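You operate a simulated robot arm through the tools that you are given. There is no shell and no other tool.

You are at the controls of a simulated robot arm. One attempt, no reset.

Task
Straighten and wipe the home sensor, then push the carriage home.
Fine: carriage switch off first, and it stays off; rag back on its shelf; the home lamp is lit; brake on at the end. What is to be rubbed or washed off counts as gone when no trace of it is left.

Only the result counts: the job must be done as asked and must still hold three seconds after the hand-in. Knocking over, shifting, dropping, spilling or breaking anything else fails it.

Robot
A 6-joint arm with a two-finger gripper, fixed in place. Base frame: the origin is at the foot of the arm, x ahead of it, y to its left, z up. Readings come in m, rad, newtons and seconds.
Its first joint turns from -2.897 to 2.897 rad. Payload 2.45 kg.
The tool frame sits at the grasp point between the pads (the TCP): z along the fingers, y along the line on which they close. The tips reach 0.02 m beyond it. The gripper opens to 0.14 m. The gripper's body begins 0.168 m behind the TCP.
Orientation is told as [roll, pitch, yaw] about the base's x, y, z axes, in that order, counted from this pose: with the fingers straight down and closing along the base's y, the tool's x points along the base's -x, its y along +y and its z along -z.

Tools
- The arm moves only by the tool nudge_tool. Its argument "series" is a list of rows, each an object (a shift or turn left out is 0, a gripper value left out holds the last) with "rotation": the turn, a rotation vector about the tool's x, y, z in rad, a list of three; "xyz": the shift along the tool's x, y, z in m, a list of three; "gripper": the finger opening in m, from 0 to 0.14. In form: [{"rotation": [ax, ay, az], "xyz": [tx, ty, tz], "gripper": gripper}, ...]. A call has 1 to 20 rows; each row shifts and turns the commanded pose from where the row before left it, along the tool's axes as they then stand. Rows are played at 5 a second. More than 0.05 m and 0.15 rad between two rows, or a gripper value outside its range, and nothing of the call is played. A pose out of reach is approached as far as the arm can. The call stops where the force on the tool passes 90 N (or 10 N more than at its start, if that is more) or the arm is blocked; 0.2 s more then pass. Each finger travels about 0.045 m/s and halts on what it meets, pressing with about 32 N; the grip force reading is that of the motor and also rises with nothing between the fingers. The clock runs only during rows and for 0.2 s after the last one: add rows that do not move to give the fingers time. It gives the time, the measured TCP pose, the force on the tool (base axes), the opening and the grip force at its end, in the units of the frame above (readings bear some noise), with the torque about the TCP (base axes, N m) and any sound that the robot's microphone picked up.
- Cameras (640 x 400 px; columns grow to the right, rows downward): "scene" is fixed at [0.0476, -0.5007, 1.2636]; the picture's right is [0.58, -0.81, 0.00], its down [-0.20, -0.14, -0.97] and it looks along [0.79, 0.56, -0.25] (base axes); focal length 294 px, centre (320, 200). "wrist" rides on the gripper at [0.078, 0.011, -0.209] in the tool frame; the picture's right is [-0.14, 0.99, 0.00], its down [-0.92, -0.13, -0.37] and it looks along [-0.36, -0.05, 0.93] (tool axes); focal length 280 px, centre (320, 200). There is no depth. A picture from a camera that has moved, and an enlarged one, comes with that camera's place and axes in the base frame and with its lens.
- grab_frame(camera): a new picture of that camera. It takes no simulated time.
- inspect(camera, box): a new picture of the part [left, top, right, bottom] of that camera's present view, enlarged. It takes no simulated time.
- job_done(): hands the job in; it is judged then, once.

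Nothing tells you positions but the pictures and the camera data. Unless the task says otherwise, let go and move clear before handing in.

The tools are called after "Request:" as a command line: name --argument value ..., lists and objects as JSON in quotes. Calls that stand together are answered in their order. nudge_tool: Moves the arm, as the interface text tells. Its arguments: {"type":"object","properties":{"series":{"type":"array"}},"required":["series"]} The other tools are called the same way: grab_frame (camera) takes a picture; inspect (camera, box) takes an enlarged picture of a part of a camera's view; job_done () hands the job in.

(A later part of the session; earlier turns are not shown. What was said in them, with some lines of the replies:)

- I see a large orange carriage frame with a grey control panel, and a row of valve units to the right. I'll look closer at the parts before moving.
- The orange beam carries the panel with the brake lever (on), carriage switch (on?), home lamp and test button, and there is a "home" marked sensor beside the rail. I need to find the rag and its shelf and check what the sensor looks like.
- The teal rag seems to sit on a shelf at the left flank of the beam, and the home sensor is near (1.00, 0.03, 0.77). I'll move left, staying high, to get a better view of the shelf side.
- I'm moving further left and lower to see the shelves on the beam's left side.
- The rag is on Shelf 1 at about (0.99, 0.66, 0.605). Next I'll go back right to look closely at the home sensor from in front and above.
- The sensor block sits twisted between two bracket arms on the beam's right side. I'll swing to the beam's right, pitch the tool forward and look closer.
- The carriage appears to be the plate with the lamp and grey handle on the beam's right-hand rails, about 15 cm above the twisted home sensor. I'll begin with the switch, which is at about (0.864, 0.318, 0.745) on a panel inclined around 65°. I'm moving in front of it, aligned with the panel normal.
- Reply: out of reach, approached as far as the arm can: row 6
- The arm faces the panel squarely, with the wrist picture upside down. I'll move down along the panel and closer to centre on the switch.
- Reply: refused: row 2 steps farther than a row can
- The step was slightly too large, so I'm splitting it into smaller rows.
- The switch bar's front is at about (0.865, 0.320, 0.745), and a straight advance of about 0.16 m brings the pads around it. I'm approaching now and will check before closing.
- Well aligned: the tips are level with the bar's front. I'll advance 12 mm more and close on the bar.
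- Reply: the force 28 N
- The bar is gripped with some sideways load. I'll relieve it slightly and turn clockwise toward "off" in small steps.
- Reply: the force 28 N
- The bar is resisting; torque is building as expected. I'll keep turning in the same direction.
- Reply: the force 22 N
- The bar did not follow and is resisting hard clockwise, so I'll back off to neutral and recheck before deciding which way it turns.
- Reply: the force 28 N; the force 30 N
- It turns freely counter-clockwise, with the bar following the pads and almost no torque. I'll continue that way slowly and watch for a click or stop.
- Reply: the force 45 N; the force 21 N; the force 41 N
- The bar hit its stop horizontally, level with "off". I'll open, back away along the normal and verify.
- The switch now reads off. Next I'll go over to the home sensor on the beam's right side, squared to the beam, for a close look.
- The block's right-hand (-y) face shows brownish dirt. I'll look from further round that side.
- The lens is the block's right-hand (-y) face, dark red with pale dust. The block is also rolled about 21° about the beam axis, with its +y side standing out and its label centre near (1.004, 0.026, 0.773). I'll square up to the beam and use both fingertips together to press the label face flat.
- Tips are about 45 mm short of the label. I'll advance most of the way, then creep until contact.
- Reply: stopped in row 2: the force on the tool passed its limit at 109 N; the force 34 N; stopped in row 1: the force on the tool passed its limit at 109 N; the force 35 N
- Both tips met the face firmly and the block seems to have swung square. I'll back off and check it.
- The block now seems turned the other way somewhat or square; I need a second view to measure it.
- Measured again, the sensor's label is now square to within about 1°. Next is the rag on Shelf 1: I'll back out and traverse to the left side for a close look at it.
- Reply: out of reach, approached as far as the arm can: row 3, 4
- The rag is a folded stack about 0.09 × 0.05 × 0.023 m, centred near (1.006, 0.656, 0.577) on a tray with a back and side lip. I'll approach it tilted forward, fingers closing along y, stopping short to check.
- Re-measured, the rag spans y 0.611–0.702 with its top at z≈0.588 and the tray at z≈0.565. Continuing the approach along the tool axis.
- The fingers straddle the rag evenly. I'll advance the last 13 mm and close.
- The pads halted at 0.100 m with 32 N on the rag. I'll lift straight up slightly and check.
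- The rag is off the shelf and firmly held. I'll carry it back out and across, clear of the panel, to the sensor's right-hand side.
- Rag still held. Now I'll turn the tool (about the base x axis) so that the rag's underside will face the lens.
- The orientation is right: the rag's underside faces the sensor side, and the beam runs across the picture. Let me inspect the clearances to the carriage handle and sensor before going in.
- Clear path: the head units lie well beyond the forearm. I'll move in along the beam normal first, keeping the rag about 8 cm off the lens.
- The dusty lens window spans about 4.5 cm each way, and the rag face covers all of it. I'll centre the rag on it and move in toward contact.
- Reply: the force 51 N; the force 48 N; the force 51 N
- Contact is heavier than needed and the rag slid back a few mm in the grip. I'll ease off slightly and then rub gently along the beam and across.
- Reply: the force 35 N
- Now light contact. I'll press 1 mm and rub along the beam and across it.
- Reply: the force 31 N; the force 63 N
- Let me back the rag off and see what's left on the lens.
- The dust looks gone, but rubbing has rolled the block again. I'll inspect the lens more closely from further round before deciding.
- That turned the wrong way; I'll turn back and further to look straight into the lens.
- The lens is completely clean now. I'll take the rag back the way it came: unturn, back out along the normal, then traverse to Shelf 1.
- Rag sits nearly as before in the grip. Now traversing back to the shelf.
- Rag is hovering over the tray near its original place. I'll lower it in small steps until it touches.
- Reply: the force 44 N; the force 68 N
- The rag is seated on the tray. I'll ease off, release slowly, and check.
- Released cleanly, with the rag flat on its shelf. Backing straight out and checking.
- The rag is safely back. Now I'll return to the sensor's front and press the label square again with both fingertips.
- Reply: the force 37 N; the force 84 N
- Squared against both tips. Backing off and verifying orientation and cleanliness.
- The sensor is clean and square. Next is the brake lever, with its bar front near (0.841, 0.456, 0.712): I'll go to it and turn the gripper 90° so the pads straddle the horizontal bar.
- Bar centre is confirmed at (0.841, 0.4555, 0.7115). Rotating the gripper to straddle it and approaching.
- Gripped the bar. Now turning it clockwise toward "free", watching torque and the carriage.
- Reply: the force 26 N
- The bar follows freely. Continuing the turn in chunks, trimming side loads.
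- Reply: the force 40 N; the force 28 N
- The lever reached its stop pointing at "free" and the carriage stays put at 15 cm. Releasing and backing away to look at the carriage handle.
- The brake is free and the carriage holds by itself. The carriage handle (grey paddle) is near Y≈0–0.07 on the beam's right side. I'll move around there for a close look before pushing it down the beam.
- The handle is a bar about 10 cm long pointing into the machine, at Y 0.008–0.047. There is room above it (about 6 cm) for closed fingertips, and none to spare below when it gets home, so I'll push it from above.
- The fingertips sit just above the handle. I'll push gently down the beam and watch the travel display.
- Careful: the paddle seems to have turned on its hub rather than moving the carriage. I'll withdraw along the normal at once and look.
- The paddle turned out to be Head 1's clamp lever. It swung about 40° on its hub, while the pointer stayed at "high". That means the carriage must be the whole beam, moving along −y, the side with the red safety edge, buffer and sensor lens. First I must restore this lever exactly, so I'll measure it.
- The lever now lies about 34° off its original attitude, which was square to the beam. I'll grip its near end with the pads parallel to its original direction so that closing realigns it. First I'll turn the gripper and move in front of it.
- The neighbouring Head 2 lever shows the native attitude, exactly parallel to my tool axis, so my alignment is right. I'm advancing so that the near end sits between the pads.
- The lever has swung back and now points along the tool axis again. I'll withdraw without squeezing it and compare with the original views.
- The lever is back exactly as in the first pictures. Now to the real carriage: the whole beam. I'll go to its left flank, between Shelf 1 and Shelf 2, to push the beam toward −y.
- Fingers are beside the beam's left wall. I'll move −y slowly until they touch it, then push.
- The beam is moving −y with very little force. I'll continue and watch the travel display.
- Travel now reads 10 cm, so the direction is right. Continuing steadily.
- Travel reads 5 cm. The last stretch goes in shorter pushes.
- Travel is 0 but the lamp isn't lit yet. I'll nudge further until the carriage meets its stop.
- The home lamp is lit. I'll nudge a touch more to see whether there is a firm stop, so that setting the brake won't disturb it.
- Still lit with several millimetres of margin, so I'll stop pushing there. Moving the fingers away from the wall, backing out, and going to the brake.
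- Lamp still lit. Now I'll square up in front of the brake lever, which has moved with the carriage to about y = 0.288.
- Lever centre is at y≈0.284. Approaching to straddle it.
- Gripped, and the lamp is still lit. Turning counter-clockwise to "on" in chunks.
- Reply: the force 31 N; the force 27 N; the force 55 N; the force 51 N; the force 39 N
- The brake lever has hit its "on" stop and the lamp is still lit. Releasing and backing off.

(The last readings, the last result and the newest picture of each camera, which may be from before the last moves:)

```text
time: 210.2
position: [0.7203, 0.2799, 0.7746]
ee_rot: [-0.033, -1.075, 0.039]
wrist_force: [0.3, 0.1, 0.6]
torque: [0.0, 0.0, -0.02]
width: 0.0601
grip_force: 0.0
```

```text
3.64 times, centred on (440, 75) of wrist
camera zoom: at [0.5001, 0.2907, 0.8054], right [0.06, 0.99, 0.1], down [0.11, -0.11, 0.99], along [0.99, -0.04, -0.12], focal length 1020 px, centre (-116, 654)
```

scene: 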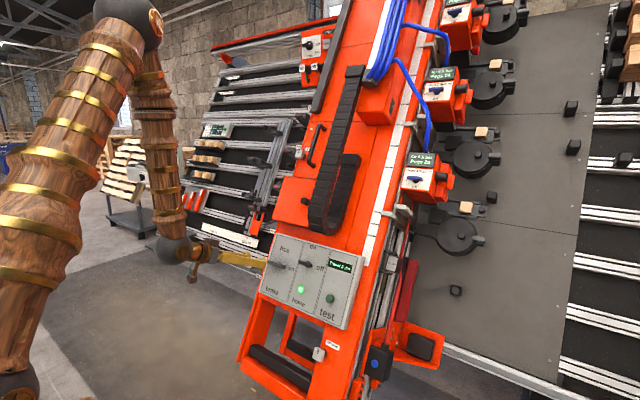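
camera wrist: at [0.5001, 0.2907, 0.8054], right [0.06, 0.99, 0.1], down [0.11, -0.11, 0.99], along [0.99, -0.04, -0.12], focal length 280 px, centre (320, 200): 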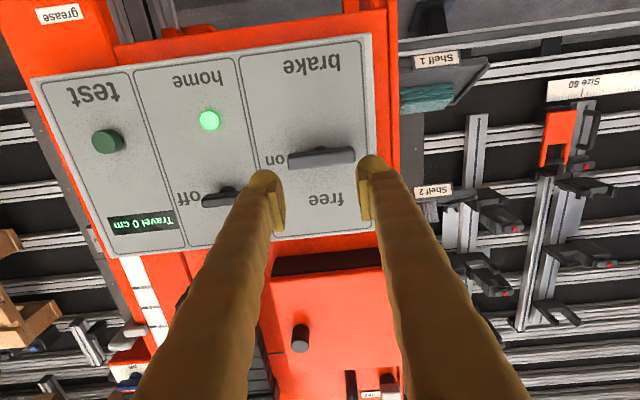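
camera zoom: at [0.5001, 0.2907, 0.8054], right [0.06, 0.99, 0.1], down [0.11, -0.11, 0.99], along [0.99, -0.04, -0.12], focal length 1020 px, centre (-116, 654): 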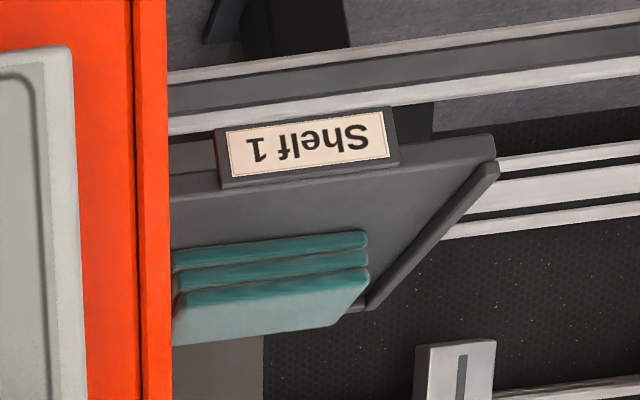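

Everything is in place: switch off, brake on, home lamp lit and rag on Shelf 1. I'll move the arm clear, wait a moment and take a final look.

Request:
nudge_tool --series '[{"xyz": [-0.03, 0, -0.03]}, {"xyz": [-0.03, 0, -0.03]}, {"xyz": [-0.045, 0, 0]}, {"xyz": [-0.045, 0, 0]}, {"xyz": [-0.045, 0, 0]}, {}, {}, {}, {}, {}, {}, {}, {}, {}, {}]'

Request:
inspect --camera "scene" --box '[210, 200, 350, 310]'

Request:
grab_frame --camera "scene"

Request:
grab_frame --camera "wrist"

```text
time: 213.4
position: [0.7598, 0.2834, 0.9776]
ee_rot: [-0.038, -1.076, 0.044]
wrist_force: [0.6, -0.3, -1.5]
torque: [0.01, -0.02, -0.03]
width: 0.0602
grip_force: 0.0
```

```text
3.64 times, centred on (280, 255) of scene
camera zoom: at [0.0476, -0.5007, 1.2636], right [0.58, -0.81, 0.0], down [-0.2, -0.14, -0.97], along [0.79, 0.56, -0.25], focal length 1068 px, centre (466, 0)
```

zoom: 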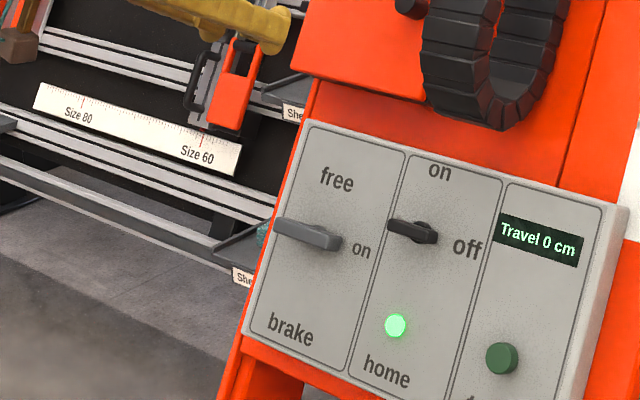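

```text
taken
```

scene: 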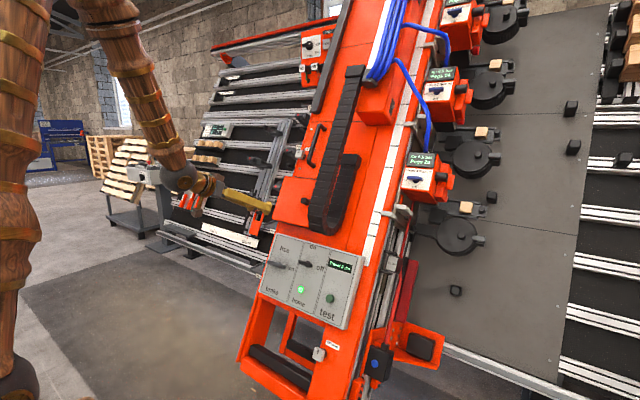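

```text
taken
camera wrist: at [0.5404, 0.2932, 1.0068], right [0.06, 0.99, 0.1], down [0.11, -0.11, 0.99], along [0.99, -0.04, -0.12], focal length 280 px, centre (320, 200)
```

wrist: 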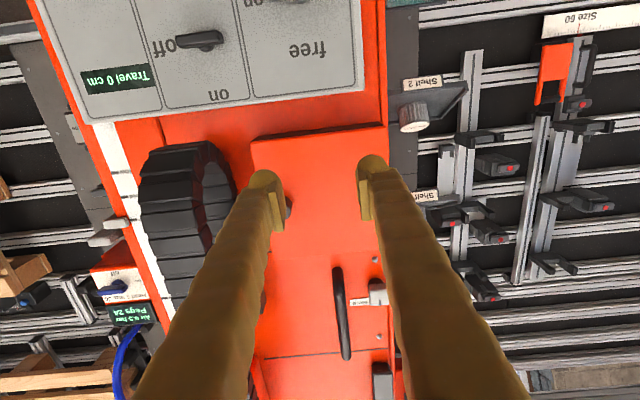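

The final view shows the carriage home with its lamp lit, the brake on, the switch off and the rag on its shelf. The sensor is square and clean and the arm is clear, so I'm handing in.

Request:
job_done

```text
The job is handed in.
```

The carriage is at home and I've handed the job in. At the last look, just before handing in:

- **Carriage switch:** I turned it off first, and it was still off.
- **Home sensor:** The block is square again; my last measurement put it within about 3°. No dust was left on the lens. Wiping knocked the block out of line, so I straightened it a second time afterwards.
- **Rag:** It is back on Shelf 1, close to where it lay before.
- **Carriage:** It is pushed home, the display reads "Travel 0 cm" and the home lamp is lit.
- **Brake:** It is on, and the arm is clear of the machine.

**Head 1 clamp lever:** I first took this lever for the carriage handle, and it swung about 34° when I pushed it. I moved it back, and it looks the same as in the first pictures. Head 1's pointer stayed at "high" throughout.
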